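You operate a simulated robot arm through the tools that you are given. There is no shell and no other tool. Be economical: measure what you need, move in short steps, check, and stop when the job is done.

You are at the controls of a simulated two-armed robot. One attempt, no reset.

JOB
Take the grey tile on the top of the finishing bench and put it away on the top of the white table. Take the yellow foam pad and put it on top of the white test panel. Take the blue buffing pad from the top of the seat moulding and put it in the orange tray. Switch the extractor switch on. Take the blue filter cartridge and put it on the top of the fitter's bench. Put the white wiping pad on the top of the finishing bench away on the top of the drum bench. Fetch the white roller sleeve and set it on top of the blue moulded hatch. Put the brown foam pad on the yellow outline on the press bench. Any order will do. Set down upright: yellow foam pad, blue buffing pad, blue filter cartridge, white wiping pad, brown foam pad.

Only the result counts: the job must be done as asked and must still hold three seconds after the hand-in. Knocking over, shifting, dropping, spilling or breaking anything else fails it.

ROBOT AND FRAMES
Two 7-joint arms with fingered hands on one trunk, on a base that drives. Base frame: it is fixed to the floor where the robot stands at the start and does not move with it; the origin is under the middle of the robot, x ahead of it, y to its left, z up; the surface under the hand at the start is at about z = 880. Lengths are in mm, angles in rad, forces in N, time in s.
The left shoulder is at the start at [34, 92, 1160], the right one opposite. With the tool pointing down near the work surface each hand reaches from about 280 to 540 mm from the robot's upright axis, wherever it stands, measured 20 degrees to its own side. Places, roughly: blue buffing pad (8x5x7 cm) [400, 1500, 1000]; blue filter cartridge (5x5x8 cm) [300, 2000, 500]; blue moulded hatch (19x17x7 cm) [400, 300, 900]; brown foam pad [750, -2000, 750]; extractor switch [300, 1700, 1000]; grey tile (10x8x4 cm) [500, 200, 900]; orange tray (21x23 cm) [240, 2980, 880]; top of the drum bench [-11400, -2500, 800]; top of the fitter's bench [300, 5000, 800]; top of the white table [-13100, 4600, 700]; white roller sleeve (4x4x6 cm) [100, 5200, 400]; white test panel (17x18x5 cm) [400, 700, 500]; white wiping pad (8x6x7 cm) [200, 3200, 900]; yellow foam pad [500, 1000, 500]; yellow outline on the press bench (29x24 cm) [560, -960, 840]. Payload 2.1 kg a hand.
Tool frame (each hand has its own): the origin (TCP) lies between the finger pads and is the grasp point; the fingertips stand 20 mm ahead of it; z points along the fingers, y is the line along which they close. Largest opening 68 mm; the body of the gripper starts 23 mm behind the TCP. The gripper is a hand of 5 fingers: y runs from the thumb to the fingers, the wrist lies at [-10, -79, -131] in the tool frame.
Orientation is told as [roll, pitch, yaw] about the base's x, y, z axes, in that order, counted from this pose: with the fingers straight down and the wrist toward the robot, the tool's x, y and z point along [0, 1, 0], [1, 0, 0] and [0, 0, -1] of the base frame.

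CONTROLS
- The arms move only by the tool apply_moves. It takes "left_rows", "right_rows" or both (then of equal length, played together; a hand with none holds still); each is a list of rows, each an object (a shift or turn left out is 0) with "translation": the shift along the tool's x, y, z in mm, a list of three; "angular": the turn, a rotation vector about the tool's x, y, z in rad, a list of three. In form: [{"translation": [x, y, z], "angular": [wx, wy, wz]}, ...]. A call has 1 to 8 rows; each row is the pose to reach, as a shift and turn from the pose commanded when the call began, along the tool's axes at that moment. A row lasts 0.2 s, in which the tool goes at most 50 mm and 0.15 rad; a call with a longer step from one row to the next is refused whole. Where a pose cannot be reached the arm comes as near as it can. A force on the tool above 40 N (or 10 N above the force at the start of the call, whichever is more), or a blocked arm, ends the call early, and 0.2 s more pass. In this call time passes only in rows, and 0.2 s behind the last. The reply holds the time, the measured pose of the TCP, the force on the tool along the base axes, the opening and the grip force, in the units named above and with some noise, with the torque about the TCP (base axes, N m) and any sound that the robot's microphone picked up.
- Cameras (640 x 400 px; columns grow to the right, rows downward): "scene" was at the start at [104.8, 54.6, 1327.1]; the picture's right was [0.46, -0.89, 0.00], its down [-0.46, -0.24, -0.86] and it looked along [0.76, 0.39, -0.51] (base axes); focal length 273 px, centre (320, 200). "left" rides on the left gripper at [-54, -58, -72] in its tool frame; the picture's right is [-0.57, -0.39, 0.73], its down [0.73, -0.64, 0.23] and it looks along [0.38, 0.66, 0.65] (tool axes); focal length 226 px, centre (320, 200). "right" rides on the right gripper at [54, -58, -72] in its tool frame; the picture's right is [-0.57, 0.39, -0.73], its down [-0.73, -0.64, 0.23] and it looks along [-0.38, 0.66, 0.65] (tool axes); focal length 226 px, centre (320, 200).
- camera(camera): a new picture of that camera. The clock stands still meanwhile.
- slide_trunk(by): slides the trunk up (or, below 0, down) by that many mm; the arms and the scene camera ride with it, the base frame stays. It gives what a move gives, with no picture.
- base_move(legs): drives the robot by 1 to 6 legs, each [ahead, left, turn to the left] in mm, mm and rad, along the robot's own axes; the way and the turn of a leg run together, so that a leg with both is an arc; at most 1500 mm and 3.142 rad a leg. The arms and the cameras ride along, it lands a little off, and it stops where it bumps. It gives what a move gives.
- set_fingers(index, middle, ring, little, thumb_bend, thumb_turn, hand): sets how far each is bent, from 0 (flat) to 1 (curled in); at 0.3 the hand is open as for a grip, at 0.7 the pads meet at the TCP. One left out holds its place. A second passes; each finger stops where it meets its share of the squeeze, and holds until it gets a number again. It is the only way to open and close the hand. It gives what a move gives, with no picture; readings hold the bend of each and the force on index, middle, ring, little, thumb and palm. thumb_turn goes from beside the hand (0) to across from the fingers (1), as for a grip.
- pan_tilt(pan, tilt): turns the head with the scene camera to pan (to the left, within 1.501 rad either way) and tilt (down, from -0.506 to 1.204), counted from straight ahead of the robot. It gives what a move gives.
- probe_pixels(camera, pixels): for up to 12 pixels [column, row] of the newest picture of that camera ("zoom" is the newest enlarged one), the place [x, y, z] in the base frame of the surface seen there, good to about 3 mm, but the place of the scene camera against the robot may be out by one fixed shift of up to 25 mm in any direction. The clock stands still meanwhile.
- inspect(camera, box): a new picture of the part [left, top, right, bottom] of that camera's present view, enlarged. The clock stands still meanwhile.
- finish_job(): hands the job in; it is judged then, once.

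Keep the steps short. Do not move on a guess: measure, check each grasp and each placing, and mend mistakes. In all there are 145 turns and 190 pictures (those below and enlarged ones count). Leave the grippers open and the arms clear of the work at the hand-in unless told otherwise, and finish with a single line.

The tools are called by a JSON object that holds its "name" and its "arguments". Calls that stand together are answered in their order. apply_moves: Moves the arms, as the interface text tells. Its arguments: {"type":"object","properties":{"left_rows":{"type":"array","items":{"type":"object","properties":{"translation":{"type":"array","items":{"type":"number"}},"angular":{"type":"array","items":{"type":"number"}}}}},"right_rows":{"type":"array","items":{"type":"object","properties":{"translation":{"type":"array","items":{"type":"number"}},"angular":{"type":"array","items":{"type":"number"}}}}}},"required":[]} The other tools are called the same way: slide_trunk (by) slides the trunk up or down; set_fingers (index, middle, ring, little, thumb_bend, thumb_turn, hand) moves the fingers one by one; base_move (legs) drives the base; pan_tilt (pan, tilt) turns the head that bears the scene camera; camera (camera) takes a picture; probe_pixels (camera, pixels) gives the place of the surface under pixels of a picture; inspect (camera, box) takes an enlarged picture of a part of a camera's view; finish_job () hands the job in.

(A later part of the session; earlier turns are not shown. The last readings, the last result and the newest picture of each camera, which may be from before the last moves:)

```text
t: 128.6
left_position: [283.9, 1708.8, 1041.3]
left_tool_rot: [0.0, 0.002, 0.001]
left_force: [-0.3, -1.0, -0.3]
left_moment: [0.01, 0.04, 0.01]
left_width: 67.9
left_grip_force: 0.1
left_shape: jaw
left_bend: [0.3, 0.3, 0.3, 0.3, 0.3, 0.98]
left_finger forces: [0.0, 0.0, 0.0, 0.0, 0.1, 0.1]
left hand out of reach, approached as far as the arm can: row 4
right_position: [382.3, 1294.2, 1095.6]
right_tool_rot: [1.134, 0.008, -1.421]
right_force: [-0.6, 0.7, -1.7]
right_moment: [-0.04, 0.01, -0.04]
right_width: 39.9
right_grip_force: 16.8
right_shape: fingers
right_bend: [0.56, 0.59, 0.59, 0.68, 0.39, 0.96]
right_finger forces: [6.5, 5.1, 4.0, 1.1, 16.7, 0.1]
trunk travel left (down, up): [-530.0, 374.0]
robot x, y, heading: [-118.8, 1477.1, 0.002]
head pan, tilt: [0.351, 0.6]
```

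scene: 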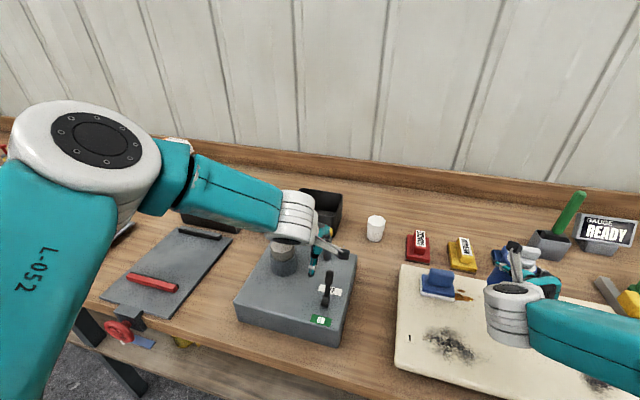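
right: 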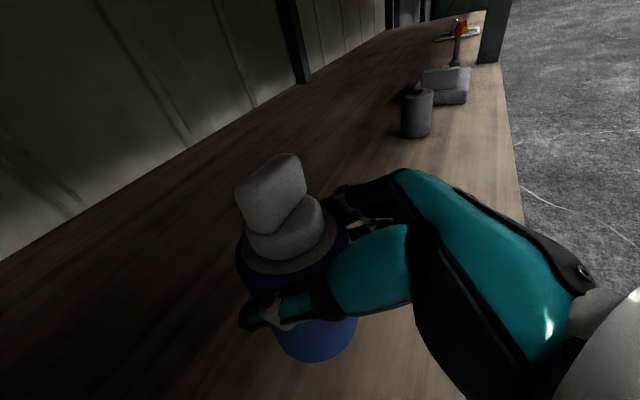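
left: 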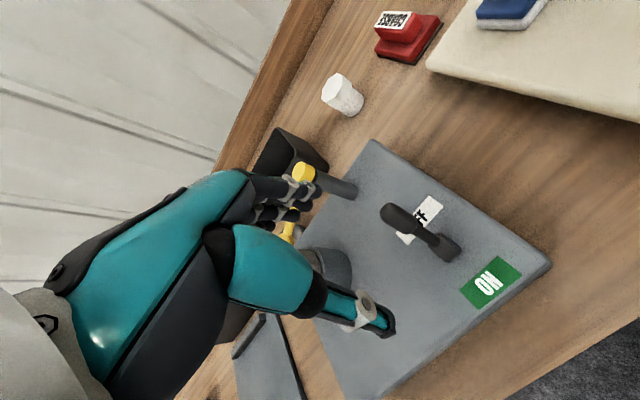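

{"name": "base_move", "arguments": {"legs": [[25, -60, 0]]}}

{"name": "apply_moves", "arguments": {"left_rows": [{"translation": [30, -10, 0]}, {"translation": [58, -18, 0]}, {"translation": [58, -18, 20]}, {"translation": [58, -18, 36]}]}}

{"name": "camera", "arguments": {"camera": "left"}}

```text
t: 129.6
left_position: [309.9, 1647.7, 1041.2]
left_tool_rot: [0.0, 0.001, 0.001]
left_force: [-0.7, -0.5, -0.2]
left_moment: [-0.03, 0.01, -0.02]
left_width: 67.8
left_grip_force: 0.1
left_shape: jaw
left_bend: [0.3, 0.3, 0.3, 0.3, 0.3, 0.98]
left_finger forces: [0.0, 0.0, 0.0, 0.0, 0.0, 0.0]
right_position: [406.3, 1233.6, 1095.1]
right_tool_rot: [1.133, 0.008, -1.42]
right_force: [-0.4, 0.7, -1.5]
right_moment: [-0.01, 0.02, 0.01]
right_width: 39.5
right_grip_force: 16.7
right_shape: fingers
right_bend: [0.56, 0.59, 0.59, 0.68, 0.39, 0.96]
right_finger forces: [6.5, 5.1, 4.1, 1.0, 16.6, 0.1]
trunk travel left (down, up): [-530.0, 374.0]
robot x, y, heading: [-95.3, 1417.3, 0.005]
head pan, tilt: [0.351, 0.6]
```

```text
t: 130.6
left_position: [290.1, 1705.3, 1042.2]
left_tool_rot: [0.0, 0.0, 0.0]
left_force: [0.7, 0.7, -0.4]
left_moment: [0.03, -0.03, -0.01]
left_width: 67.7
left_grip_force: 0.2
left_shape: jaw
left_bend: [0.3, 0.3, 0.3, 0.3, 0.3, 0.98]
left_finger forces: [0.0, 0.0, 0.1, 0.0, 0.0, 0.1]
left hand out of reach, approached as far as the arm can: row 3, 4
right_position: [406.9, 1235.2, 1093.3]
right_tool_rot: [1.135, 0.007, -1.42]
right_force: [1.2, 0.4, -1.3]
right_moment: [-0.04, 0.01, -0.04]
right_width: 39.6
right_grip_force: 17.2
right_shape: fingers
right_bend: [0.56, 0.59, 0.59, 0.68, 0.39, 0.96]
right_finger forces: [6.4, 5.1, 4.1, 1.1, 16.6, 0.1]
trunk travel left (down, up): [-530.0, 374.0]
robot x, y, heading: [-95.1, 1414.7, 0.002]
head pan, tilt: [0.351, 0.6]
```

```text
126 pictures are left
```

left: 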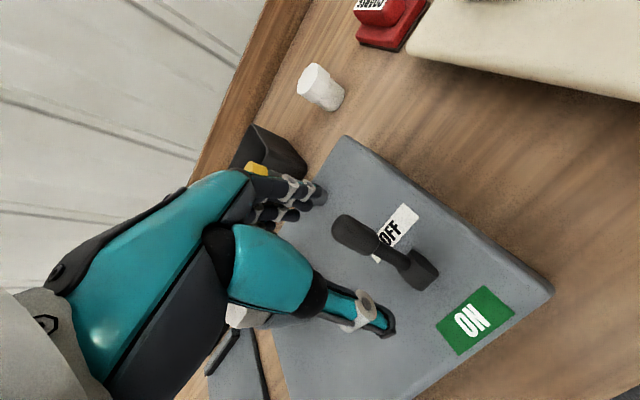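

Lever tip is between thumb (385,320) and fingers (310,195). The arm's floor is relative to the shoulder, so lower the trunk 34 mm.

{"name": "slide_trunk", "arguments": {"by": -34}}

{"name": "camera", "arguments": {"camera": "left"}}

```text
t: 131.4
left_position: [291.4, 1704.8, 1009.1]
left_tool_rot: [-0.001, -0.001, -0.001]
left_force: [0.0, 0.0, -0.2]
left_moment: [-0.01, 0.01, -0.01]
left_width: 67.7
left_grip_force: 0.0
left_shape: jaw
left_bend: [0.3, 0.3, 0.3, 0.3, 0.3, 0.98]
left_finger forces: [0.2, 0.0, 0.0, 0.1, 0.0, 0.1]
right_position: [405.8, 1233.2, 1060.3]
right_tool_rot: [1.133, 0.006, -1.422]
right_force: [-0.7, 0.6, -1.0]
right_moment: [-0.01, 0.02, -0.01]
right_width: 40.0
right_grip_force: 16.7
right_shape: fingers
right_bend: [0.56, 0.59, 0.59, 0.68, 0.39, 0.96]
right_finger forces: [6.4, 5.1, 4.0, 1.2, 16.6, 0.1]
trunk travel left (down, up): [-496.0, 408.0]
robot x, y, heading: [-92.7, 1419.8, -0.004]
head pan, tilt: [0.351, 0.6]
```

```text
125 pictures are left
```

left: 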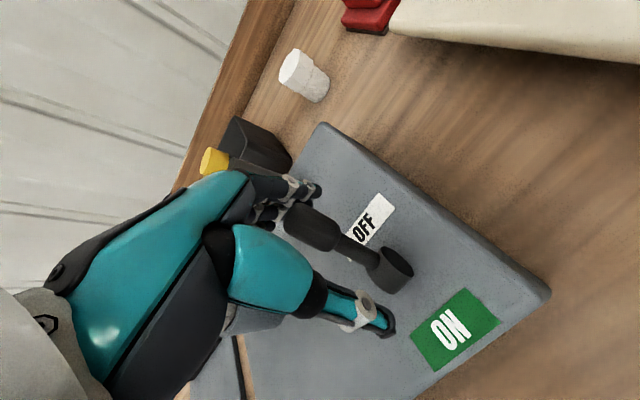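

Pull toward me (tool −y).

{"name": "apply_moves", "arguments": {"left_rows": [{"translation": [0, -25, 0]}, {"translation": [0, -50, 0]}, {"translation": [0, -72, 0]}, {"translation": [0, -94, 0]}]}}

{"name": "camera", "arguments": {"camera": "left"}}

```text
t: 132.4
left_position: [202.0, 1704.4, 1009.1]
left_tool_rot: [0.0, -0.001, -0.003]
left_force: [30.5, 5.7, 9.3]
left_moment: [-0.08, -0.11, 0.38]
left_width: 68.2
left_grip_force: 0.1
left_shape: jaw
left_bend: [0.05, 0.29, 0.3, 0.3, 0.3, 0.98]
left_finger forces: [25.1, 3.6, 0.1, 0.0, 0.0, 0.0]
right_position: [410.1, 1234.8, 1059.5]
right_tool_rot: [1.13, 0.007, -1.422]
right_force: [0.0, -0.5, -1.9]
right_moment: [-0.02, 0.01, -0.01]
right_width: 39.7
right_grip_force: 16.6
right_shape: fingers
right_bend: [0.56, 0.59, 0.59, 0.68, 0.39, 0.96]
right_finger forces: [6.5, 5.2, 3.9, 1.2, 16.6, 0.1]
trunk travel left (down, up): [-496.0, 408.0]
robot x, y, heading: [-93.2, 1416.0, -0.002]
head pan, tilt: [0.351, 0.6]
```

```text
124 pictures are left
```

left: 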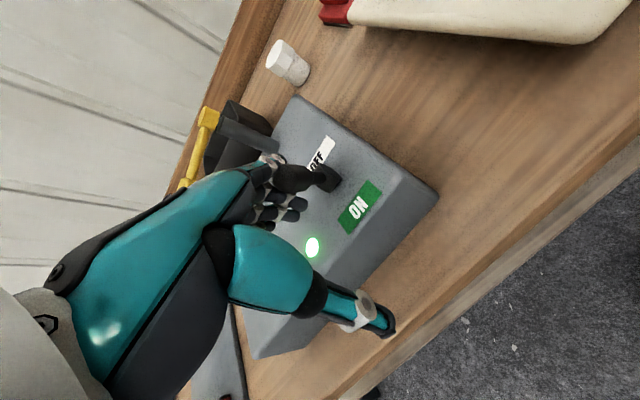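

A green light is lit; the lever is about upright. Push it a bit further.

{"name": "apply_moves", "arguments": {"left_rows": [{"translation": [0, -15, 0]}, {"translation": [0, -30, 0]}, {"translation": [0, -45, 0]}]}}

{"name": "camera", "arguments": {"camera": "left"}}

```text
t: 133.2
left_position: [151.2, 1704.3, 1007.1]
left_tool_rot: [-0.002, 0.003, 0.0]
left_force: [-0.1, 0.3, 0.2]
left_moment: [0.03, -0.01, 0.01]
left_width: 67.7
left_grip_force: 0.0
left_shape: jaw
left_bend: [0.3, 0.3, 0.3, 0.3, 0.3, 0.98]
left_finger forces: [0.0, 0.0, 0.0, 0.0, 0.0, 0.0]
right_position: [405.2, 1235.8, 1060.1]
right_tool_rot: [1.135, 0.008, -1.422]
right_force: [-0.7, 0.3, -1.5]
right_moment: [-0.04, 0.02, -0.01]
right_width: 39.4
right_grip_force: 16.3
right_shape: fingers
right_bend: [0.56, 0.59, 0.59, 0.68, 0.39, 0.96]
right_finger forces: [6.5, 5.1, 3.9, 1.1, 16.7, 0.0]
trunk travel left (down, up): [-496.0, 408.0]
robot x, y, heading: [-92.2, 1415.8, 0.001]
head pan, tilt: [0.351, 0.6]
```

```text
123 pictures are left
```

left: 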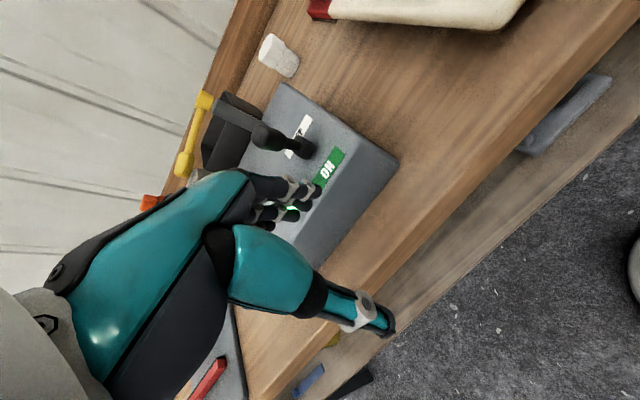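

{"name": "apply_moves", "arguments": {"left_rows": [{"translation": [20, -20, -40]}, {"translation": [30, -20, -80]}]}}

{"name": "inspect", "arguments": {"camera": "left", "box": [230, 80, 430, 205]}}

{"name": "inspect", "arguments": {"camera": "scene", "box": [130, 200, 330, 325]}}

```text
t: 133.8
left_position: [133.6, 1734.2, 1089.8]
left_tool_rot: [0.001, -0.002, -0.002]
left_force: [-1.0, -0.7, -0.2]
left_moment: [0.0, -0.04, 0.01]
left_width: 67.9
left_grip_force: 0.0
left_shape: jaw
left_bend: [0.3, 0.3, 0.3, 0.3, 0.3, 0.98]
left_finger forces: [0.1, 0.0, 0.0, 0.0, 0.0, 0.1]
right_position: [406.3, 1233.9, 1061.3]
right_tool_rot: [1.136, 0.008, -1.419]
right_force: [0.6, 0.0, -0.9]
right_moment: [-0.01, 0.04, 0.01]
right_width: 39.5
right_grip_force: 16.9
right_shape: fingers
right_bend: [0.56, 0.59, 0.59, 0.68, 0.39, 0.96]
right_finger forces: [6.4, 5.1, 4.0, 1.1, 16.7, 0.1]
trunk travel left (down, up): [-496.0, 408.0]
robot x, y, heading: [-94.3, 1417.1, -0.005]
head pan, tilt: [0.351, 0.6]
```

```text
3.20 times, centred on (330, 142) of left
```

zoom: 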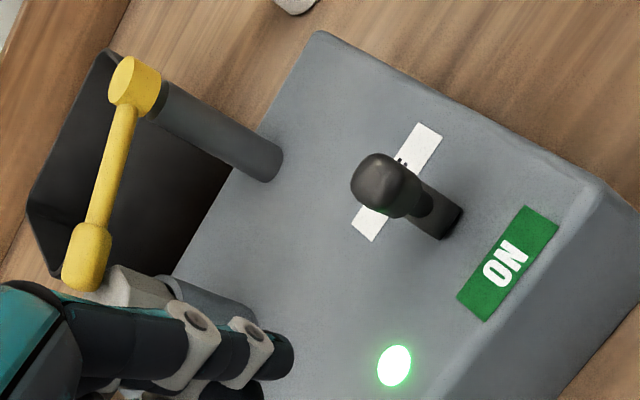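

```text
3.20 times, centred on (230, 262) of scene
```

zoom: 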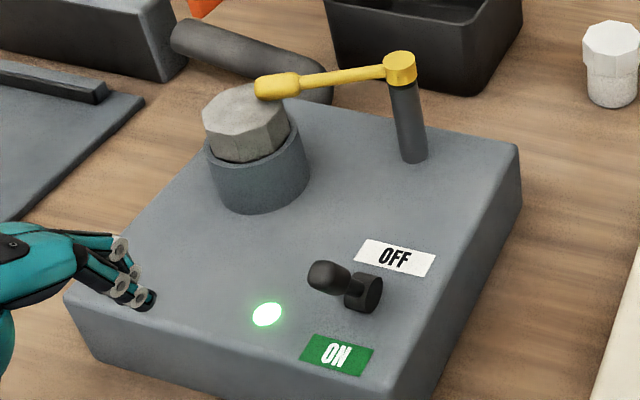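

Switch is ON (lever toward me, green lamp lit). Raise the right hand with the cartridge, then scan the buffing pad surroundings.

{"name": "apply_moves", "arguments": {"right_rows": [{"translation": [36, 0, -17]}, {"translation": [72, 0, -34]}, {"translation": [109, 0, -51]}, {"translation": [136, 0, -64]}]}}

{"name": "pan_tilt", "arguments": {"pan": 0.0, "tilt": 0.6}}

{"name": "camera", "arguments": {"camera": "scene"}}

```text
t: 134.8
left_position: [132.0, 1734.6, 1088.2]
left_tool_rot: [0.001, 0.0, -0.001]
left_force: [0.5, -0.5, -0.2]
left_moment: [-0.02, 0.0, 0.0]
left_width: 67.8
left_grip_force: 0.1
left_shape: jaw
left_bend: [0.3, 0.3, 0.3, 0.3, 0.3, 0.98]
left_finger forces: [0.1, 0.0, 0.1, 0.0, 0.0, 0.1]
right_position: [405.9, 1232.8, 1212.0]
right_tool_rot: [1.133, 0.007, -1.421]
right_force: [-1.0, 1.2, -0.7]
right_moment: [-0.02, 0.04, 0.02]
right_width: 39.5
right_grip_force: 16.4
right_shape: fingers
right_bend: [0.56, 0.59, 0.59, 0.68, 0.39, 0.96]
right_finger forces: [6.6, 5.0, 4.0, 1.0, 16.4, 0.0]
trunk travel left (down, up): [-496.0, 408.0]
robot x, y, heading: [-93.9, 1415.5, 0.0]
head pan, tilt: [0.351, 0.6]
```

```text
t: 135.6
left_position: [132.7, 1734.4, 1088.3]
left_tool_rot: [0.0, 0.0, 0.001]
left_force: [-0.3, 0.6, -0.2]
left_moment: [0.0, -0.01, -0.04]
left_width: 67.8
left_grip_force: 0.1
left_shape: jaw
left_bend: [0.3, 0.3, 0.3, 0.3, 0.3, 0.98]
left_finger forces: [0.1, 0.0, 0.1, 0.1, 0.0, 0.1]
right_position: [405.2, 1233.2, 1210.8]
right_tool_rot: [1.134, 0.004, -1.421]
right_force: [0.5, -0.4, -1.3]
right_moment: [-0.03, -0.02, -0.02]
right_width: 39.4
right_grip_force: 16.8
right_shape: fingers
right_bend: [0.56, 0.59, 0.59, 0.68, 0.39, 0.96]
right_finger forces: [6.5, 5.1, 4.0, 1.1, 16.4, 0.0]
trunk travel left (down, up): [-496.0, 408.0]
robot x, y, heading: [-90.1, 1419.5, 0.002]
head pan, tilt: [0.0, 0.6]
```

```text
120 pictures are left
```

scene: 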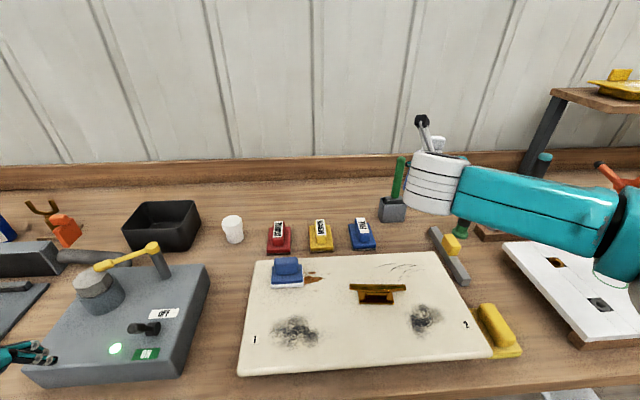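

{"name": "probe_pixels", "arguments": {"camera": "scene", "pixels": [[398, 170], [390, 210], [287, 263], [287, 283], [280, 276], [378, 290], [460, 240], [540, 165], [500, 320], [350, 390], [425, 120], [545, 300]]}}

{"name": "slide_trunk", "arguments": {"by": -130}}

{"name": "base_move", "arguments": {"legs": [[40, -100, 0]]}}

{"name": "camera", "arguments": {"camera": "left"}}

```text
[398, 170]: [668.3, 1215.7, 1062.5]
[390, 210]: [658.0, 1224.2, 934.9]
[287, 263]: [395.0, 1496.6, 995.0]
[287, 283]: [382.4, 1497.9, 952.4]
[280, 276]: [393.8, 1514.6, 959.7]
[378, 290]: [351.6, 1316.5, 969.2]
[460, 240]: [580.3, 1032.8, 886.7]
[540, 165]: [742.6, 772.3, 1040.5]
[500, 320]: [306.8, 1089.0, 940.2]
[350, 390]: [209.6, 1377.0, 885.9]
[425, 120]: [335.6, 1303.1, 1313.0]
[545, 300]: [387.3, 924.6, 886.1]
```

```text
t: 137.2
left_position: [132.5, 1735.3, 957.3]
left_tool_rot: [0.001, 0.0, -0.001]
left_force: [0.2, 0.1, -0.2]
left_moment: [-0.02, -0.01, -0.01]
left_width: 67.9
left_grip_force: 0.1
left_shape: jaw
left_bend: [0.3, 0.3, 0.3, 0.3, 0.3, 0.98]
left_finger forces: [0.0, 0.0, 0.0, 0.0, 0.0, 0.0]
right_position: [405.2, 1234.1, 1080.0]
right_tool_rot: [1.135, 0.006, -1.422]
right_force: [-0.2, 0.3, -1.2]
right_moment: [-0.01, 0.01, 0.01]
right_width: 39.4
right_grip_force: 16.0
right_shape: fingers
right_bend: [0.56, 0.59, 0.59, 0.68, 0.39, 0.96]
right_finger forces: [6.5, 5.0, 4.0, 1.0, 16.3, 0.0]
trunk travel left (down, up): [-366.0, 538.0]
robot x, y, heading: [-93.8, 1415.3, -0.003]
head pan, tilt: [0.0, 0.6]
```

```text
t: 138.4
left_position: [172.6, 1634.9, 958.6]
left_tool_rot: [-0.001, 0.001, 0.001]
left_force: [0.3, 0.5, 0.6]
left_moment: [0.0, -0.01, 0.0]
left_width: 68.0
left_grip_force: 0.1
left_shape: jaw
left_bend: [0.3, 0.3, 0.3, 0.3, 0.3, 0.98]
left_finger forces: [0.0, 0.0, 0.0, 0.0, 0.1, 0.1]
right_position: [446.4, 1132.9, 1080.7]
right_tool_rot: [1.135, 0.007, -1.42]
right_force: [0.5, 0.5, -1.3]
right_moment: [-0.05, 0.0, 0.0]
right_width: 39.6
right_grip_force: 16.0
right_shape: fingers
right_bend: [0.56, 0.59, 0.59, 0.68, 0.39, 0.96]
right_finger forces: [6.4, 5.1, 4.0, 0.9, 16.4, 0.1]
trunk travel left (down, up): [-366.0, 538.0]
robot x, y, heading: [-54.4, 1318.4, 0.0]
head pan, tilt: [0.0, 0.6]
```

```text
119 pictures are left
```

left: 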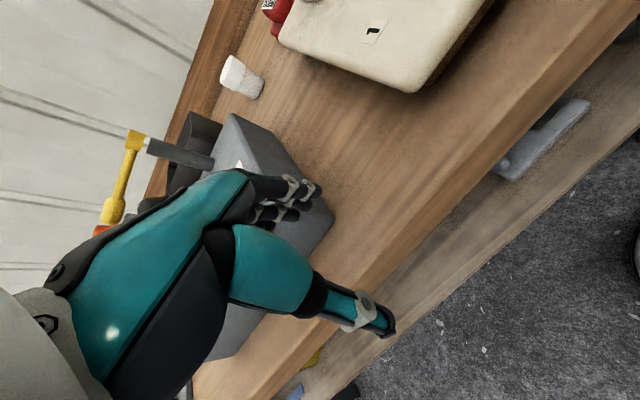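

Raise the left hand, then carry it above the pad.

{"name": "apply_moves", "arguments": {"left_rows": [{"translation": [0, -5, -45]}, {"translation": [0, -5, -90]}, {"translation": [-5, 0, -130]}, {"translation": [-29, 40, -130]}, {"translation": [-53, 80, -130]}, {"translation": [-77, 120, -130]}, {"translation": [-101, 160, -130]}, {"translation": [-125, 195, -130]}]}}

{"name": "camera", "arguments": {"camera": "left"}}

```text
t: 140.2
left_position: [367.3, 1509.4, 1089.1]
left_tool_rot: [-0.001, 0.0, 0.002]
left_force: [0.8, -0.7, -0.7]
left_moment: [-0.01, -0.02, -0.01]
left_width: 67.7
left_grip_force: 0.0
left_shape: jaw
left_bend: [0.3, 0.3, 0.3, 0.3, 0.3, 0.98]
left_finger forces: [0.0, 0.0, 0.1, 0.1, 0.1, 0.0]
right_position: [446.4, 1132.9, 1079.5]
right_tool_rot: [1.132, 0.005, -1.421]
right_force: [-0.7, 0.0, -0.7]
right_moment: [-0.01, 0.0, -0.01]
right_width: 39.4
right_grip_force: 16.3
right_shape: fingers
right_bend: [0.56, 0.59, 0.59, 0.68, 0.39, 0.96]
right_finger forces: [6.4, 5.0, 4.0, 0.9, 16.3, 0.0]
trunk travel left (down, up): [-366.0, 538.0]
robot x, y, heading: [-56.5, 1319.8, 0.001]
head pan, tilt: [0.0, 0.6]
```

```text
118 pictures are left
```

left: 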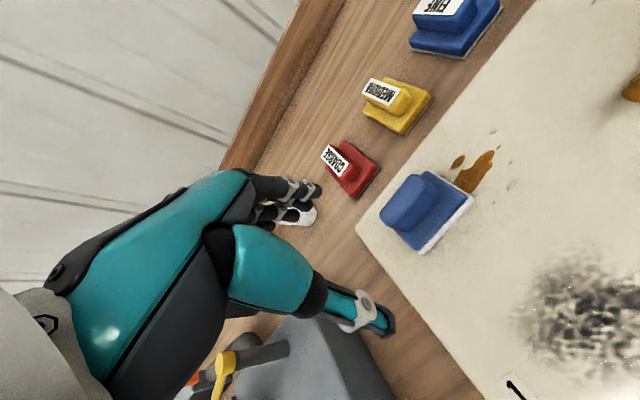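

{"name": "inspect", "arguments": {"camera": "left", "box": [370, 160, 490, 260]}}

{"name": "probe_pixels", "arguments": {"camera": "zoom", "pixels": [[70, 215], [140, 280], [200, 75], [285, 130], [100, 180], [180, 110], [250, 220], [230, 270], [390, 160], [200, 360], [410, 190], [330, 85]]}}

```text
4.00 times, centred on (430, 210) of left
```

zoom: 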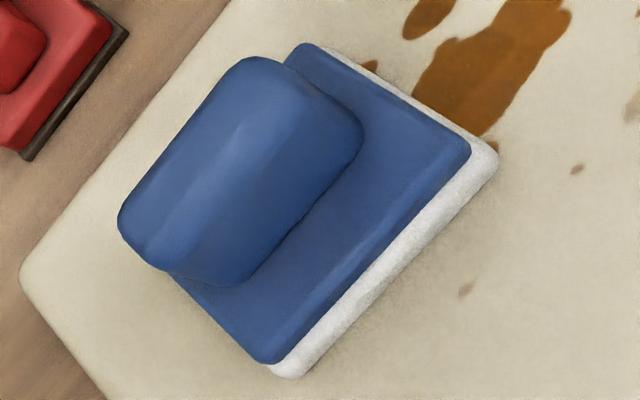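

```text
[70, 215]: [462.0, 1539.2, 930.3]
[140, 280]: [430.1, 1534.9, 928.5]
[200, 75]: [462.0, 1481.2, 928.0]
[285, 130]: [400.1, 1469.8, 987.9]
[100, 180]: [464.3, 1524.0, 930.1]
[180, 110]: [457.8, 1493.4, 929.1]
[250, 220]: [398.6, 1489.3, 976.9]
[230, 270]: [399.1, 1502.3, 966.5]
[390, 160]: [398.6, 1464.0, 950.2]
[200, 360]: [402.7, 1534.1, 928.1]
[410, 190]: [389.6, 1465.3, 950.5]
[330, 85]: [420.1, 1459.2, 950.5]
```

{"name": "probe_pixels", "arguments": {"camera": "zoom", "pixels": [[150, 200], [180, 235], [160, 262], [250, 70], [300, 90], [240, 140], [210, 120], [345, 130], [150, 240], [265, 345], [220, 280], [275, 360]]}}

```text
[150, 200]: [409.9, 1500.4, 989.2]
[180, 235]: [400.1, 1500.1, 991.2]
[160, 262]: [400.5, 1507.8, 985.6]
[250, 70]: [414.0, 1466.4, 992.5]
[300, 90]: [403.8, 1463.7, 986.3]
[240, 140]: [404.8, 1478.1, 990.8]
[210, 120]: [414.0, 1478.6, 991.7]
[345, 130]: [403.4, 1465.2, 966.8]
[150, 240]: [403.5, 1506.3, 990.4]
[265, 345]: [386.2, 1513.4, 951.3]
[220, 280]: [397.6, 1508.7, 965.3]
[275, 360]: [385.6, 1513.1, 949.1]
```

Handle centre (409,1487), top 991. Descend on it.

{"name": "apply_moves", "arguments": {"left_rows": [{"translation": [-22, 42, 0]}, {"translation": [-22, 42, 40]}, {"translation": [-22, 42, 80]}, {"translation": [-22, 42, 112]}]}}

{"name": "camera", "arguments": {"camera": "left"}}

```text
t: 141.2
left_position: [409.2, 1487.4, 976.5]
left_tool_rot: [-0.001, -0.001, 0.0]
left_force: [-0.5, 0.5, 0.7]
left_moment: [-0.01, -0.03, -0.01]
left_width: 68.1
left_grip_force: 0.1
left_shape: jaw
left_bend: [0.3, 0.3, 0.3, 0.3, 0.3, 0.98]
left_finger forces: [0.0, 0.0, 0.0, 0.1, 0.0, 0.0]
right_position: [444.9, 1133.5, 1080.5]
right_tool_rot: [1.134, 0.007, -1.421]
right_force: [-0.1, 0.0, -0.9]
right_moment: [0.0, 0.01, 0.02]
right_width: 39.7
right_grip_force: 16.4
right_shape: fingers
right_bend: [0.56, 0.59, 0.59, 0.68, 0.39, 0.96]
right_finger forces: [6.5, 5.1, 4.0, 0.9, 16.2, 0.1]
trunk travel left (down, up): [-366.0, 538.0]
robot x, y, heading: [-54.2, 1318.7, 0.0]
head pan, tilt: [0.0, 0.6]
```

```text
116 pictures are left
```

left: 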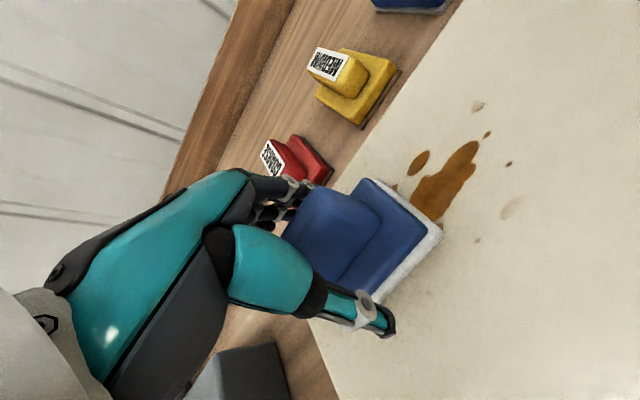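

{"name": "set_fingers", "arguments": {"hand": "left", "index": 0.75, "middle": 0.75, "ring": 0.75, "little": 0.75, "thumb_bend": 0.75}}

{"name": "apply_moves", "arguments": {"left_rows": [{"translation": [0, 0, -40]}, {"translation": [0, 0, -80]}, {"translation": [0, 0, -115]}]}}

{"name": "camera", "arguments": {"camera": "left"}}

```text
t: 142.2
left_position: [409.9, 1487.8, 976.3]
left_tool_rot: [0.0, 0.001, -0.001]
left_force: [0.2, -0.1, -0.6]
left_moment: [-0.01, 0.01, 0.0]
left_width: 11.0
left_grip_force: 11.4
left_shape: fingers
left_bend: [0.73, 0.73, 0.74, 0.75, 0.6, 0.94]
left_finger forces: [5.9, 2.9, 1.7, 0.0, 10.6, 0.0]
right_position: [446.5, 1133.5, 1080.5]
right_tool_rot: [1.134, 0.007, -1.422]
right_force: [0.4, 0.6, -2.0]
right_moment: [-0.02, 0.02, 0.01]
right_width: 39.7
right_grip_force: 16.9
right_shape: fingers
right_bend: [0.56, 0.59, 0.59, 0.68, 0.39, 0.96]
right_finger forces: [6.4, 5.2, 4.0, 0.9, 16.3, 0.0]
trunk travel left (down, up): [-366.0, 538.0]
robot x, y, heading: [-55.4, 1315.0, -0.002]
head pan, tilt: [0.0, 0.6]
```

```text
t: 143.0
left_position: [409.3, 1488.5, 1091.0]
left_tool_rot: [0.0, -0.001, 0.001]
left_force: [0.1, 0.0, -0.6]
left_moment: [0.0, 0.01, 0.04]
left_width: 10.7
left_grip_force: 10.4
left_shape: fingers
left_bend: [0.73, 0.73, 0.74, 0.75, 0.6, 0.94]
left_finger forces: [5.8, 2.9, 1.6, 0.0, 10.6, 0.1]
right_position: [446.3, 1134.1, 1080.1]
right_tool_rot: [1.133, 0.007, -1.422]
right_force: [-0.1, 0.4, -1.2]
right_moment: [0.01, 0.0, -0.01]
right_width: 39.6
right_grip_force: 16.7
right_shape: fingers
right_bend: [0.56, 0.59, 0.59, 0.68, 0.39, 0.96]
right_finger forces: [6.5, 5.1, 4.0, 0.9, 16.3, 0.1]
trunk travel left (down, up): [-366.0, 538.0]
robot x, y, heading: [-55.5, 1318.7, -0.0]
head pan, tilt: [0.0, 0.6]
```

```text
115 pictures are left
```

left: 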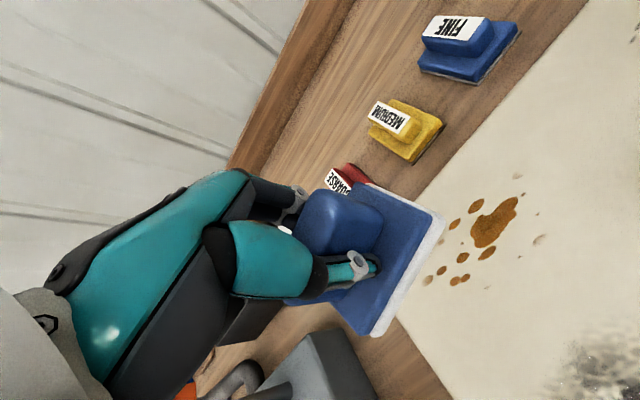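

Held. Tighten a little, back off and drive to the orange tray.

{"name": "set_fingers", "arguments": {"hand": "left", "index": 0.9, "middle": 0.9, "ring": 0.9, "thumb_bend": 0.9}}

{"name": "base_move", "arguments": {"legs": [[-400, 0, 0], [0, 1450, 0]]}}

{"name": "pan_tilt", "arguments": {"pan": 0.15, "tilt": 0.55}}

{"name": "camera", "arguments": {"camera": "scene"}}

{"name": "camera", "arguments": {"camera": "left"}}

```text
t: 144.0
left_position: [410.4, 1488.1, 1090.9]
left_tool_rot: [0.0, -0.002, 0.002]
left_force: [-0.5, -0.2, -1.0]
left_moment: [-0.03, -0.03, -0.01]
left_width: 13.1
left_grip_force: 25.3
left_shape: fingers
left_bend: [0.79, 0.87, 0.89, 0.75, 0.59, 0.87]
left_finger forces: [7.9, 11.2, 5.5, 0.0, 25.8, 0.0]
right_position: [446.1, 1134.3, 1081.3]
right_tool_rot: [1.132, 0.008, -1.421]
right_force: [0.3, 0.2, -2.6]
right_moment: [-0.03, 0.05, 0.01]
right_width: 39.2
right_grip_force: 16.2
right_shape: fingers
right_bend: [0.56, 0.59, 0.59, 0.68, 0.39, 0.96]
right_finger forces: [6.5, 5.2, 4.0, 0.9, 16.3, 0.1]
trunk travel left (down, up): [-366.0, 538.0]
robot x, y, heading: [-57.9, 1318.0, -0.001]
head pan, tilt: [0.0, 0.6]
```

```text
t: 153.2
left_position: [4.0, 2941.0, 1090.5]
left_tool_rot: [-0.001, -0.001, 0.008]
left_force: [1.0, 0.8, -0.6]
left_moment: [0.04, -0.02, -0.03]
left_width: 13.1
left_grip_force: 25.4
left_shape: fingers
left_bend: [0.79, 0.87, 0.89, 0.75, 0.59, 0.87]
left_finger forces: [8.0, 11.1, 5.4, 0.1, 25.9, 0.0]
right_position: [43.3, 2586.3, 1080.8]
right_tool_rot: [1.133, 0.007, -1.412]
right_force: [-0.8, -0.1, -1.7]
right_moment: [-0.04, 0.01, -0.03]
right_width: 39.6
right_grip_force: 16.4
right_shape: fingers
right_bend: [0.56, 0.59, 0.59, 0.68, 0.39, 0.96]
right_finger forces: [6.5, 5.1, 4.0, 0.9, 16.3, 0.0]
trunk travel left (down, up): [-366.0, 538.0]
robot x, y, heading: [-461.5, 2765.3, 0.008]
head pan, tilt: [0.0, 0.6]
```

```text
t: 153.9
left_position: [4.4, 2939.0, 1091.0]
left_tool_rot: [-0.001, 0.0, 0.009]
left_force: [0.6, -0.7, -1.0]
left_moment: [0.03, -0.02, 0.0]
left_width: 13.1
left_grip_force: 25.0
left_shape: fingers
left_bend: [0.79, 0.87, 0.89, 0.75, 0.59, 0.87]
left_finger forces: [8.0, 11.1, 5.4, 0.0, 25.9, 0.0]
right_position: [43.4, 2586.6, 1080.2]
right_tool_rot: [1.133, 0.007, -1.412]
right_force: [0.0, 0.0, -1.4]
right_moment: [-0.01, 0.02, -0.04]
right_width: 39.6
right_grip_force: 16.4
right_shape: fingers
right_bend: [0.56, 0.59, 0.59, 0.68, 0.39, 0.96]
right_finger forces: [6.4, 5.1, 4.0, 0.8, 16.3, 0.0]
trunk travel left (down, up): [-366.0, 538.0]
robot x, y, heading: [-461.0, 2765.0, 0.008]
head pan, tilt: [0.15, 0.55]
```

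```text
114 pictures are left
```

scene: 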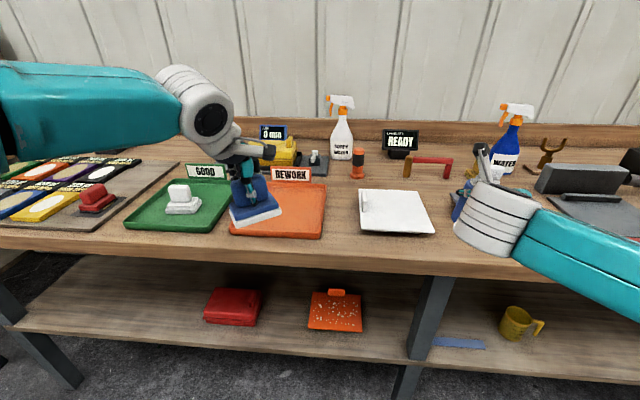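

```text
113 pictures are left
```

left: 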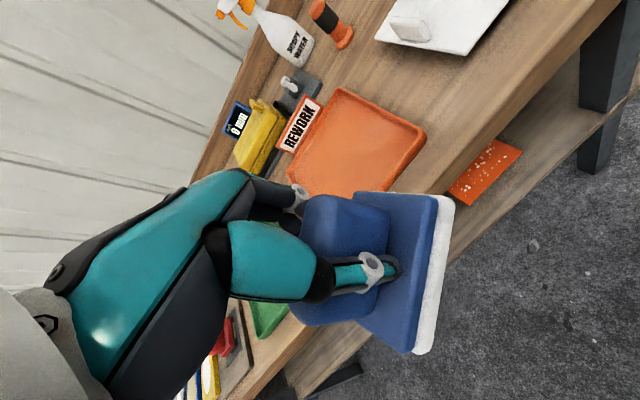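

{"name": "inspect", "arguments": {"camera": "scene", "box": [200, 130, 310, 240]}}

{"name": "inspect", "arguments": {"camera": "left", "box": [280, 170, 470, 360]}}

{"name": "probe_pixels", "arguments": {"camera": "left", "pixels": [[340, 92], [422, 130], [290, 172], [330, 150], [370, 165], [400, 128], [435, 205], [450, 215], [425, 350], [395, 200], [340, 215], [370, 330]]}}

```text
3.64 times, centred on (255, 185) of scene
```

zoom: 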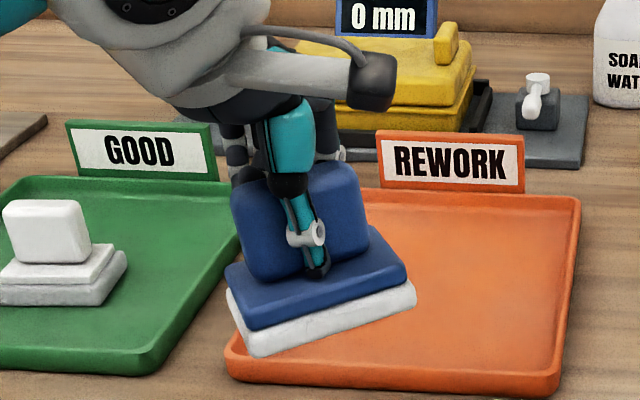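

```text
2.11 times, centred on (375, 265) of left
```

zoom: 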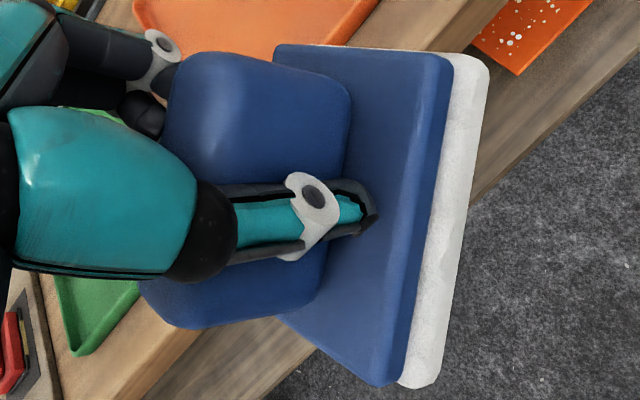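

```text
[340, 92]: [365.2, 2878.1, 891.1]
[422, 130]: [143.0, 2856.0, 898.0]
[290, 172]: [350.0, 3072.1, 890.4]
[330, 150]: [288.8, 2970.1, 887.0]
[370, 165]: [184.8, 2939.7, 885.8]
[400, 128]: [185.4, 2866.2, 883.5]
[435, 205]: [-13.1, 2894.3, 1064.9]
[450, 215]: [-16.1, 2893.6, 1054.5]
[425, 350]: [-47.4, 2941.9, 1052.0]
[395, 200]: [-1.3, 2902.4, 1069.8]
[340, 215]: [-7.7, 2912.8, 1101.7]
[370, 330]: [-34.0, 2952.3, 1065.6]
```

The pad has yawed ~30° in the hand but is level. Tray floor z≈886, centre (252,2965). Drive over it.

{"name": "base_move", "arguments": {"legs": [[258, 33, -0.008]]}}

{"name": "slide_trunk", "arguments": {"by": -60}}

{"name": "camera", "arguments": {"camera": "left"}}

```text
t: 155.8
left_position: [265.2, 2968.2, 1090.6]
left_tool_rot: [-0.001, 0.002, -0.003]
left_force: [0.5, 0.0, -1.4]
left_moment: [0.01, -0.02, 0.03]
left_width: 13.0
left_grip_force: 25.5
left_shape: fingers
left_bend: [0.79, 0.87, 0.89, 0.75, 0.59, 0.87]
left_finger forces: [8.0, 11.1, 5.3, 0.1, 26.0, 0.0]
right_position: [300.6, 2614.3, 1080.7]
right_tool_rot: [1.133, 0.006, -1.424]
right_force: [-0.1, -0.3, -1.3]
right_moment: [-0.01, -0.02, -0.01]
right_width: 39.7
right_grip_force: 15.9
right_shape: fingers
right_bend: [0.56, 0.59, 0.59, 0.68, 0.39, 0.96]
right_finger forces: [6.5, 5.2, 4.0, 0.9, 16.3, 0.0]
trunk travel left (down, up): [-366.0, 538.0]
robot x, y, heading: [-197.5, 2800.8, -0.002]
head pan, tilt: [0.15, 0.55]
```

```text
t: 156.8
left_position: [264.5, 2970.4, 1032.4]
left_tool_rot: [-0.001, -0.001, -0.001]
left_force: [0.3, -0.4, -0.4]
left_moment: [0.02, 0.0, 0.02]
left_width: 12.8
left_grip_force: 25.5
left_shape: fingers
left_bend: [0.79, 0.87, 0.89, 0.75, 0.59, 0.87]
left_finger forces: [8.0, 11.0, 5.3, 0.0, 26.0, 0.0]
right_position: [300.0, 2613.6, 1021.5]
right_tool_rot: [1.135, 0.008, -1.422]
right_force: [0.5, 0.8, -1.1]
right_moment: [-0.01, 0.0, -0.03]
right_width: 39.7
right_grip_force: 16.8
right_shape: fingers
right_bend: [0.56, 0.59, 0.59, 0.68, 0.39, 0.96]
right_finger forces: [6.5, 5.2, 4.0, 0.9, 16.4, 0.1]
trunk travel left (down, up): [-306.0, 598.0]
robot x, y, heading: [-200.0, 2801.8, 0.0]
head pan, tilt: [0.15, 0.55]
```

```text
110 pictures are left
```

left: 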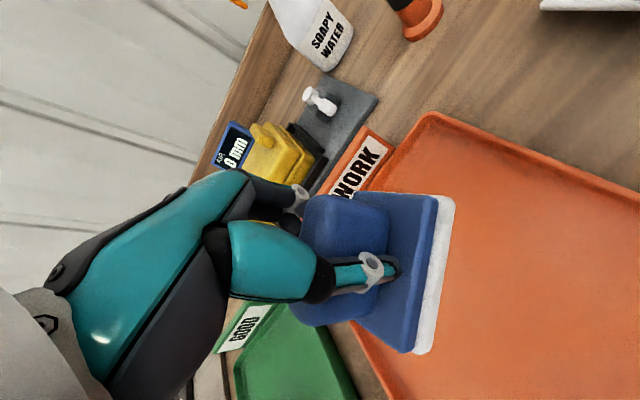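

{"name": "probe_pixels", "arguments": {"camera": "left", "pixels": [[430, 118], [480, 200], [360, 350], [370, 185], [500, 300], [420, 380]]}}

{"name": "apply_moves", "arguments": {"left_rows": [{"translation": [-5, -5, 30]}, {"translation": [-5, -5, 60]}, {"translation": [-5, -5, 85]}]}}

```text
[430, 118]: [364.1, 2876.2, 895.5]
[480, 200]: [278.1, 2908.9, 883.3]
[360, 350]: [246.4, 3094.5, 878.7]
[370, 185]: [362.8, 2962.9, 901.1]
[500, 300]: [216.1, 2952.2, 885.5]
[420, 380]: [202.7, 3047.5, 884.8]
```

```text
t: 157.6
left_position: [260.6, 2963.5, 944.4]
left_tool_rot: [-0.001, 0.001, -0.001]
left_force: [-0.3, -0.4, -0.7]
left_moment: [0.0, -0.06, 0.01]
left_width: 12.7
left_grip_force: 25.2
left_shape: fingers
left_bend: [0.79, 0.87, 0.89, 0.75, 0.59, 0.87]
left_finger forces: [8.3, 10.6, 5.5, 0.0, 25.8, 0.1]
right_position: [299.9, 2613.4, 1019.6]
right_tool_rot: [1.134, 0.005, -1.422]
right_force: [-0.4, -0.2, -0.9]
right_moment: [-0.02, 0.01, 0.04]
right_width: 39.8
right_grip_force: 16.0
right_shape: fingers
right_bend: [0.56, 0.59, 0.59, 0.68, 0.39, 0.96]
right_finger forces: [6.5, 5.1, 3.9, 0.9, 16.3, 0.0]
trunk travel left (down, up): [-306.0, 598.0]
robot x, y, heading: [-200.9, 2799.6, -0.006]
head pan, tilt: [0.15, 0.55]
```

Over the tray; lower to contact in small steps.

{"name": "apply_moves", "arguments": {"left_rows": [{"translation": [0, 0, 4]}, {"translation": [0, 0, 7]}, {"translation": [0, 0, 10]}, {"translation": [0, 0, 13]}, {"translation": [0, 0, 16]}, {"translation": [0, 0, 19]}]}}

{"name": "camera", "arguments": {"camera": "left"}}

```text
t: 159.0
left_position: [258.4, 2962.3, 929.3]
left_tool_rot: [-0.003, -0.005, -0.003]
left_force: [-4.4, -4.6, 25.3]
left_moment: [0.15, 0.21, 0.18]
left_width: 13.7
left_grip_force: 34.1
left_shape: fingers
left_bend: [0.8, 0.89, 0.9, 0.75, 0.65, 0.85]
left_finger forces: [12.7, 9.3, 3.1, 0.0, 42.5, 0.1]
right_position: [298.6, 2613.2, 1021.8]
right_tool_rot: [1.137, 0.005, -1.421]
right_force: [0.4, 0.8, -0.4]
right_moment: [-0.03, 0.01, 0.0]
right_width: 39.7
right_grip_force: 16.3
right_shape: fingers
right_bend: [0.56, 0.59, 0.59, 0.68, 0.39, 0.96]
right_finger forces: [6.6, 5.1, 4.0, 0.8, 16.2, 0.1]
trunk travel left (down, up): [-306.0, 598.0]
robot x, y, heading: [-202.5, 2797.3, -0.003]
head pan, tilt: [0.15, 0.55]
```

```text
109 pictures are left
```

left: 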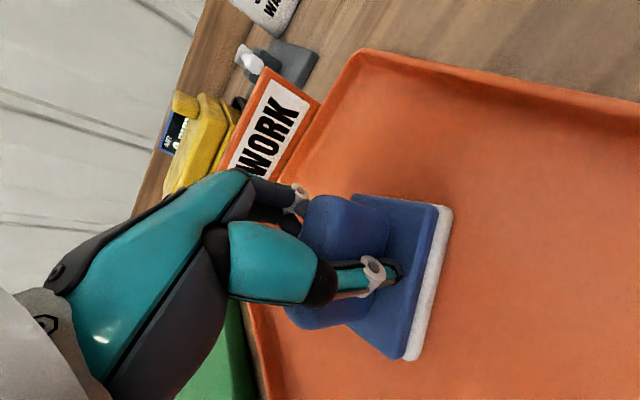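

Contact. Ease up, open, lift away.

{"name": "apply_moves", "arguments": {"left_rows": [{"translation": [0, 0, -3]}]}}

{"name": "set_fingers", "arguments": {"hand": "left", "index": 0.3, "middle": 0.3, "ring": 0.3, "little": 0.3, "thumb_bend": 0.3, "thumb_turn": 0.98}}

{"name": "apply_moves", "arguments": {"left_rows": [{"translation": [0, 0, -40]}, {"translation": [0, 0, -80]}, {"translation": [0, 0, -120]}]}}

{"name": "camera", "arguments": {"camera": "left"}}

```text
t: 159.4
left_position: [257.9, 2962.3, 929.3]
left_tool_rot: [0.002, -0.001, -0.002]
left_force: [-0.3, -5.3, 12.1]
left_moment: [0.11, 0.12, 0.07]
left_width: 13.9
left_grip_force: 28.9
left_shape: fingers
left_bend: [0.8, 0.89, 0.9, 0.75, 0.65, 0.85]
left_finger forces: [8.2, 10.6, 4.2, 0.0, 34.3, 0.0]
right_position: [298.7, 2613.2, 1021.3]
right_tool_rot: [1.135, 0.007, -1.422]
right_force: [-0.6, -0.4, -0.4]
right_moment: [0.04, 0.01, 0.02]
right_width: 39.8
right_grip_force: 17.1
right_shape: fingers
right_bend: [0.56, 0.59, 0.59, 0.68, 0.39, 0.96]
right_finger forces: [6.5, 5.1, 3.9, 0.9, 16.2, 0.1]
trunk travel left (down, up): [-306.0, 598.0]
robot x, y, heading: [-199.9, 2800.3, -0.003]
head pan, tilt: [0.15, 0.55]
```

```text
t: 160.4
left_position: [259.9, 2963.5, 929.3]
left_tool_rot: [0.0, 0.001, -0.001]
left_force: [0.0, -0.5, -0.3]
left_moment: [-0.03, -0.02, 0.01]
left_width: 62.5
left_grip_force: 0.1
left_shape: fingers
left_bend: [0.3, 0.3, 0.3, 0.3, 0.3, 0.96]
left_finger forces: [0.1, 0.0, 0.0, 0.0, 0.0, 0.0]
right_position: [299.2, 2614.9, 1019.8]
right_tool_rot: [1.132, 0.007, -1.423]
right_force: [0.2, 0.4, -1.3]
right_moment: [0.02, 0.03, -0.02]
right_width: 39.6
right_grip_force: 16.0
right_shape: fingers
right_bend: [0.56, 0.59, 0.59, 0.68, 0.39, 0.96]
right_finger forces: [6.5, 5.0, 4.0, 0.9, 16.2, 0.0]
trunk travel left (down, up): [-306.0, 598.0]
robot x, y, heading: [-200.3, 2796.2, -0.006]
head pan, tilt: [0.15, 0.55]
```

```text
t: 161.2
left_position: [259.5, 2964.6, 1050.1]
left_tool_rot: [-0.002, 0.003, -0.003]
left_force: [-0.1, -0.8, 0.4]
left_moment: [0.0, -0.04, 0.01]
left_width: 62.2
left_grip_force: 0.0
left_shape: fingers
left_bend: [0.3, 0.3, 0.3, 0.3, 0.3, 0.96]
left_finger forces: [0.1, 0.1, 0.0, 0.0, 0.0, 0.0]
right_position: [301.5, 2614.2, 1021.2]
right_tool_rot: [1.133, 0.006, -1.424]
right_force: [0.8, -1.0, -0.8]
right_moment: [0.03, 0.0, -0.01]
right_width: 39.5
right_grip_force: 16.6
right_shape: fingers
right_bend: [0.56, 0.59, 0.59, 0.68, 0.39, 0.96]
right_finger forces: [6.5, 5.0, 4.0, 0.9, 16.2, 0.0]
trunk travel left (down, up): [-306.0, 598.0]
robot x, y, heading: [-199.8, 2797.1, -0.005]
head pan, tilt: [0.15, 0.55]
```

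```text
108 pictures are left
```

left: 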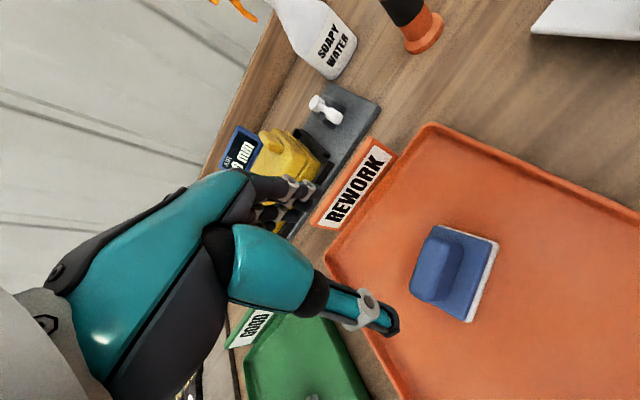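

Buffing pad stands in the orange tray. Drive on to the fitter's bench with the cartridge.

{"name": "base_move", "arguments": {"legs": [[-350, 0, 0.005], [0, 1000, 0], [0, 1050, 0]]}}

{"name": "pan_tilt", "arguments": {"pan": 0.0, "tilt": 0.6}}

{"name": "camera", "arguments": {"camera": "scene"}}

{"name": "camera", "arguments": {"camera": "left"}}

```text
t: 173.3
left_position: [-90.6, 5028.5, 1050.4]
left_tool_rot: [0.0, 0.0, 0.0]
left_force: [1.0, 0.4, -0.1]
left_moment: [0.04, -0.02, 0.02]
left_width: 62.6
left_grip_force: 0.1
left_shape: fingers
left_bend: [0.3, 0.3, 0.3, 0.3, 0.3, 0.96]
left_finger forces: [0.0, 0.0, 0.0, 0.0, 0.0, 0.0]
right_position: [-50.5, 4680.3, 1021.2]
right_tool_rot: [1.132, 0.007, -1.417]
right_force: [0.2, -0.1, -1.8]
right_moment: [0.02, -0.02, -0.01]
right_width: 39.7
right_grip_force: 16.7
right_shape: fingers
right_bend: [0.56, 0.59, 0.59, 0.69, 0.39, 0.96]
right_finger forces: [6.6, 5.1, 4.1, 0.8, 16.1, 0.1]
trunk travel left (down, up): [-306.0, 598.0]
robot x, y, heading: [-550.5, 4868.4, -0.001]
head pan, tilt: [0.15, 0.55]
```

```text
t: 174.0
left_position: [-90.8, 5028.7, 1050.5]
left_tool_rot: [-0.001, 0.001, -0.001]
left_force: [0.2, -0.8, -0.6]
left_moment: [0.01, -0.03, 0.0]
left_width: 62.4
left_grip_force: 0.0
left_shape: fingers
left_bend: [0.3, 0.3, 0.3, 0.3, 0.3, 0.96]
left_finger forces: [0.1, 0.0, 0.0, 0.1, 0.0, 0.0]
right_position: [-48.8, 4680.3, 1020.7]
right_tool_rot: [1.132, 0.007, -1.42]
right_force: [-0.4, -0.8, -1.1]
right_moment: [0.0, 0.01, -0.02]
right_width: 39.7
right_grip_force: 16.2
right_shape: fingers
right_bend: [0.56, 0.59, 0.59, 0.69, 0.39, 0.96]
right_finger forces: [6.7, 5.1, 4.0, 0.9, 16.1, 0.1]
trunk travel left (down, up): [-306.0, 598.0]
robot x, y, heading: [-545.0, 4860.8, -0.001]
head pan, tilt: [0.0, 0.6]
```

```text
107 pictures are left
```

scene: 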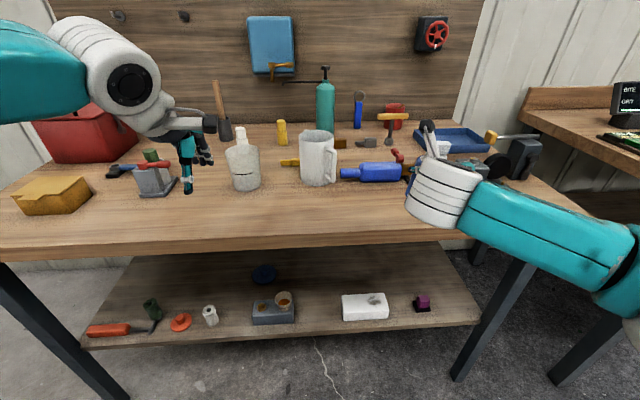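

```text
106 pictures are left
```

left: 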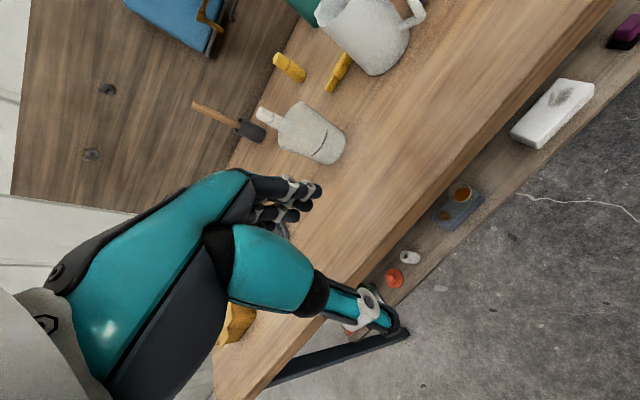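

{"name": "probe_pixels", "arguments": {"camera": "scene", "pixels": [[290, 210], [400, 225], [280, 240], [240, 190], [318, 183], [370, 180], [420, 180], [210, 308], [212, 322], [180, 322], [270, 310], [440, 260]]}}

{"name": "probe_pixels", "arguments": {"camera": "left", "pixels": [[420, 150], [380, 60], [320, 155], [360, 160], [440, 90], [490, 110], [410, 257], [414, 256], [395, 278], [455, 215], [430, 260]]}}

{"name": "inspect", "arguments": {"camera": "left", "box": [370, 170, 500, 300]}}

```text
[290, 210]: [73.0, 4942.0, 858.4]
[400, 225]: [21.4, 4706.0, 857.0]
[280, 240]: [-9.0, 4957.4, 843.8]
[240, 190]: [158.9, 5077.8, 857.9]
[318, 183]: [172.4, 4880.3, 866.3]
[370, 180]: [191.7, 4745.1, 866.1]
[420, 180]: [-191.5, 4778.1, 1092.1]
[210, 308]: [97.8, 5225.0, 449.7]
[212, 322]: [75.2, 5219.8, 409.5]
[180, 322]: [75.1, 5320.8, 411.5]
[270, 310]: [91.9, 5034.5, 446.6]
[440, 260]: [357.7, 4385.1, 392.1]
```

```text
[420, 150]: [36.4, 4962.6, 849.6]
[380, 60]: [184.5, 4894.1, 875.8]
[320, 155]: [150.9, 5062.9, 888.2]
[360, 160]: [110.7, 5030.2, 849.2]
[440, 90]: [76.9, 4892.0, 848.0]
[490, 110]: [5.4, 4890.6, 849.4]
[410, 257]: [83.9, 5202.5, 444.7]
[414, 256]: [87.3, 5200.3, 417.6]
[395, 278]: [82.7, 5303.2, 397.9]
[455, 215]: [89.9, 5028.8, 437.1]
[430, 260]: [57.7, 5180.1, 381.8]
```

```text
3.08 times, centred on (435, 235) of left
```

zoom: 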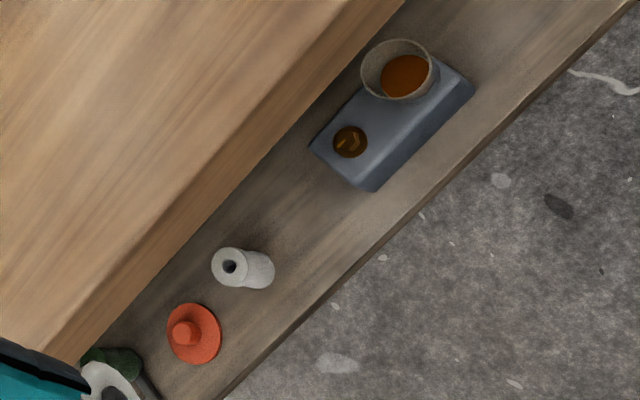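

Bench top z≈849; a free spot is at ≈(65,4920). Drive the right hand above it.

{"name": "base_move", "arguments": {"legs": [[0, 238, 0], [104, 0, 0]]}}

{"name": "camera", "arguments": {"camera": "right"}}

```text
t: 176.6
left_position: [15.0, 5269.0, 1049.6]
left_tool_rot: [0.001, 0.0, 0.0]
left_force: [-0.9, 0.0, 0.3]
left_moment: [-0.01, -0.01, -0.05]
left_width: 62.5
left_grip_force: 0.1
left_shape: fingers
left_bend: [0.3, 0.3, 0.3, 0.3, 0.3, 0.96]
left_finger forces: [0.0, 0.0, 0.0, 0.0, 0.0, 0.0]
right_position: [55.3, 4917.5, 1020.2]
right_tool_rot: [1.135, 0.007, -1.422]
right_force: [-0.9, 0.1, -1.4]
right_moment: [-0.01, -0.02, 0.0]
right_width: 39.7
right_grip_force: 16.6
right_shape: fingers
right_bend: [0.56, 0.59, 0.59, 0.69, 0.39, 0.96]
right_finger forces: [6.6, 5.0, 4.0, 0.8, 16.2, 0.0]
trunk travel left (down, up): [-306.0, 598.0]
robot x, y, heading: [-448.6, 5099.7, 0.003]
head pan, tilt: [0.0, 0.6]
```

```text
104 pictures are left
```

right: 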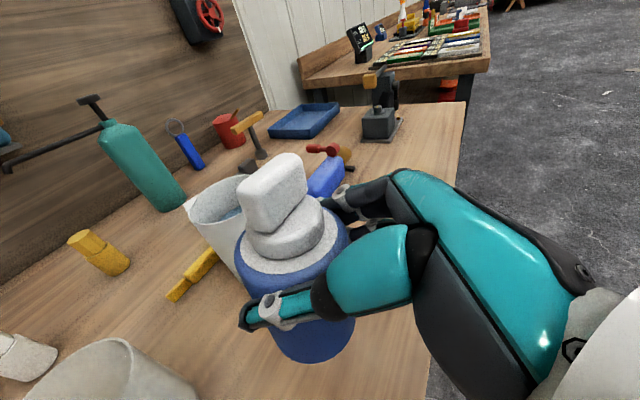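

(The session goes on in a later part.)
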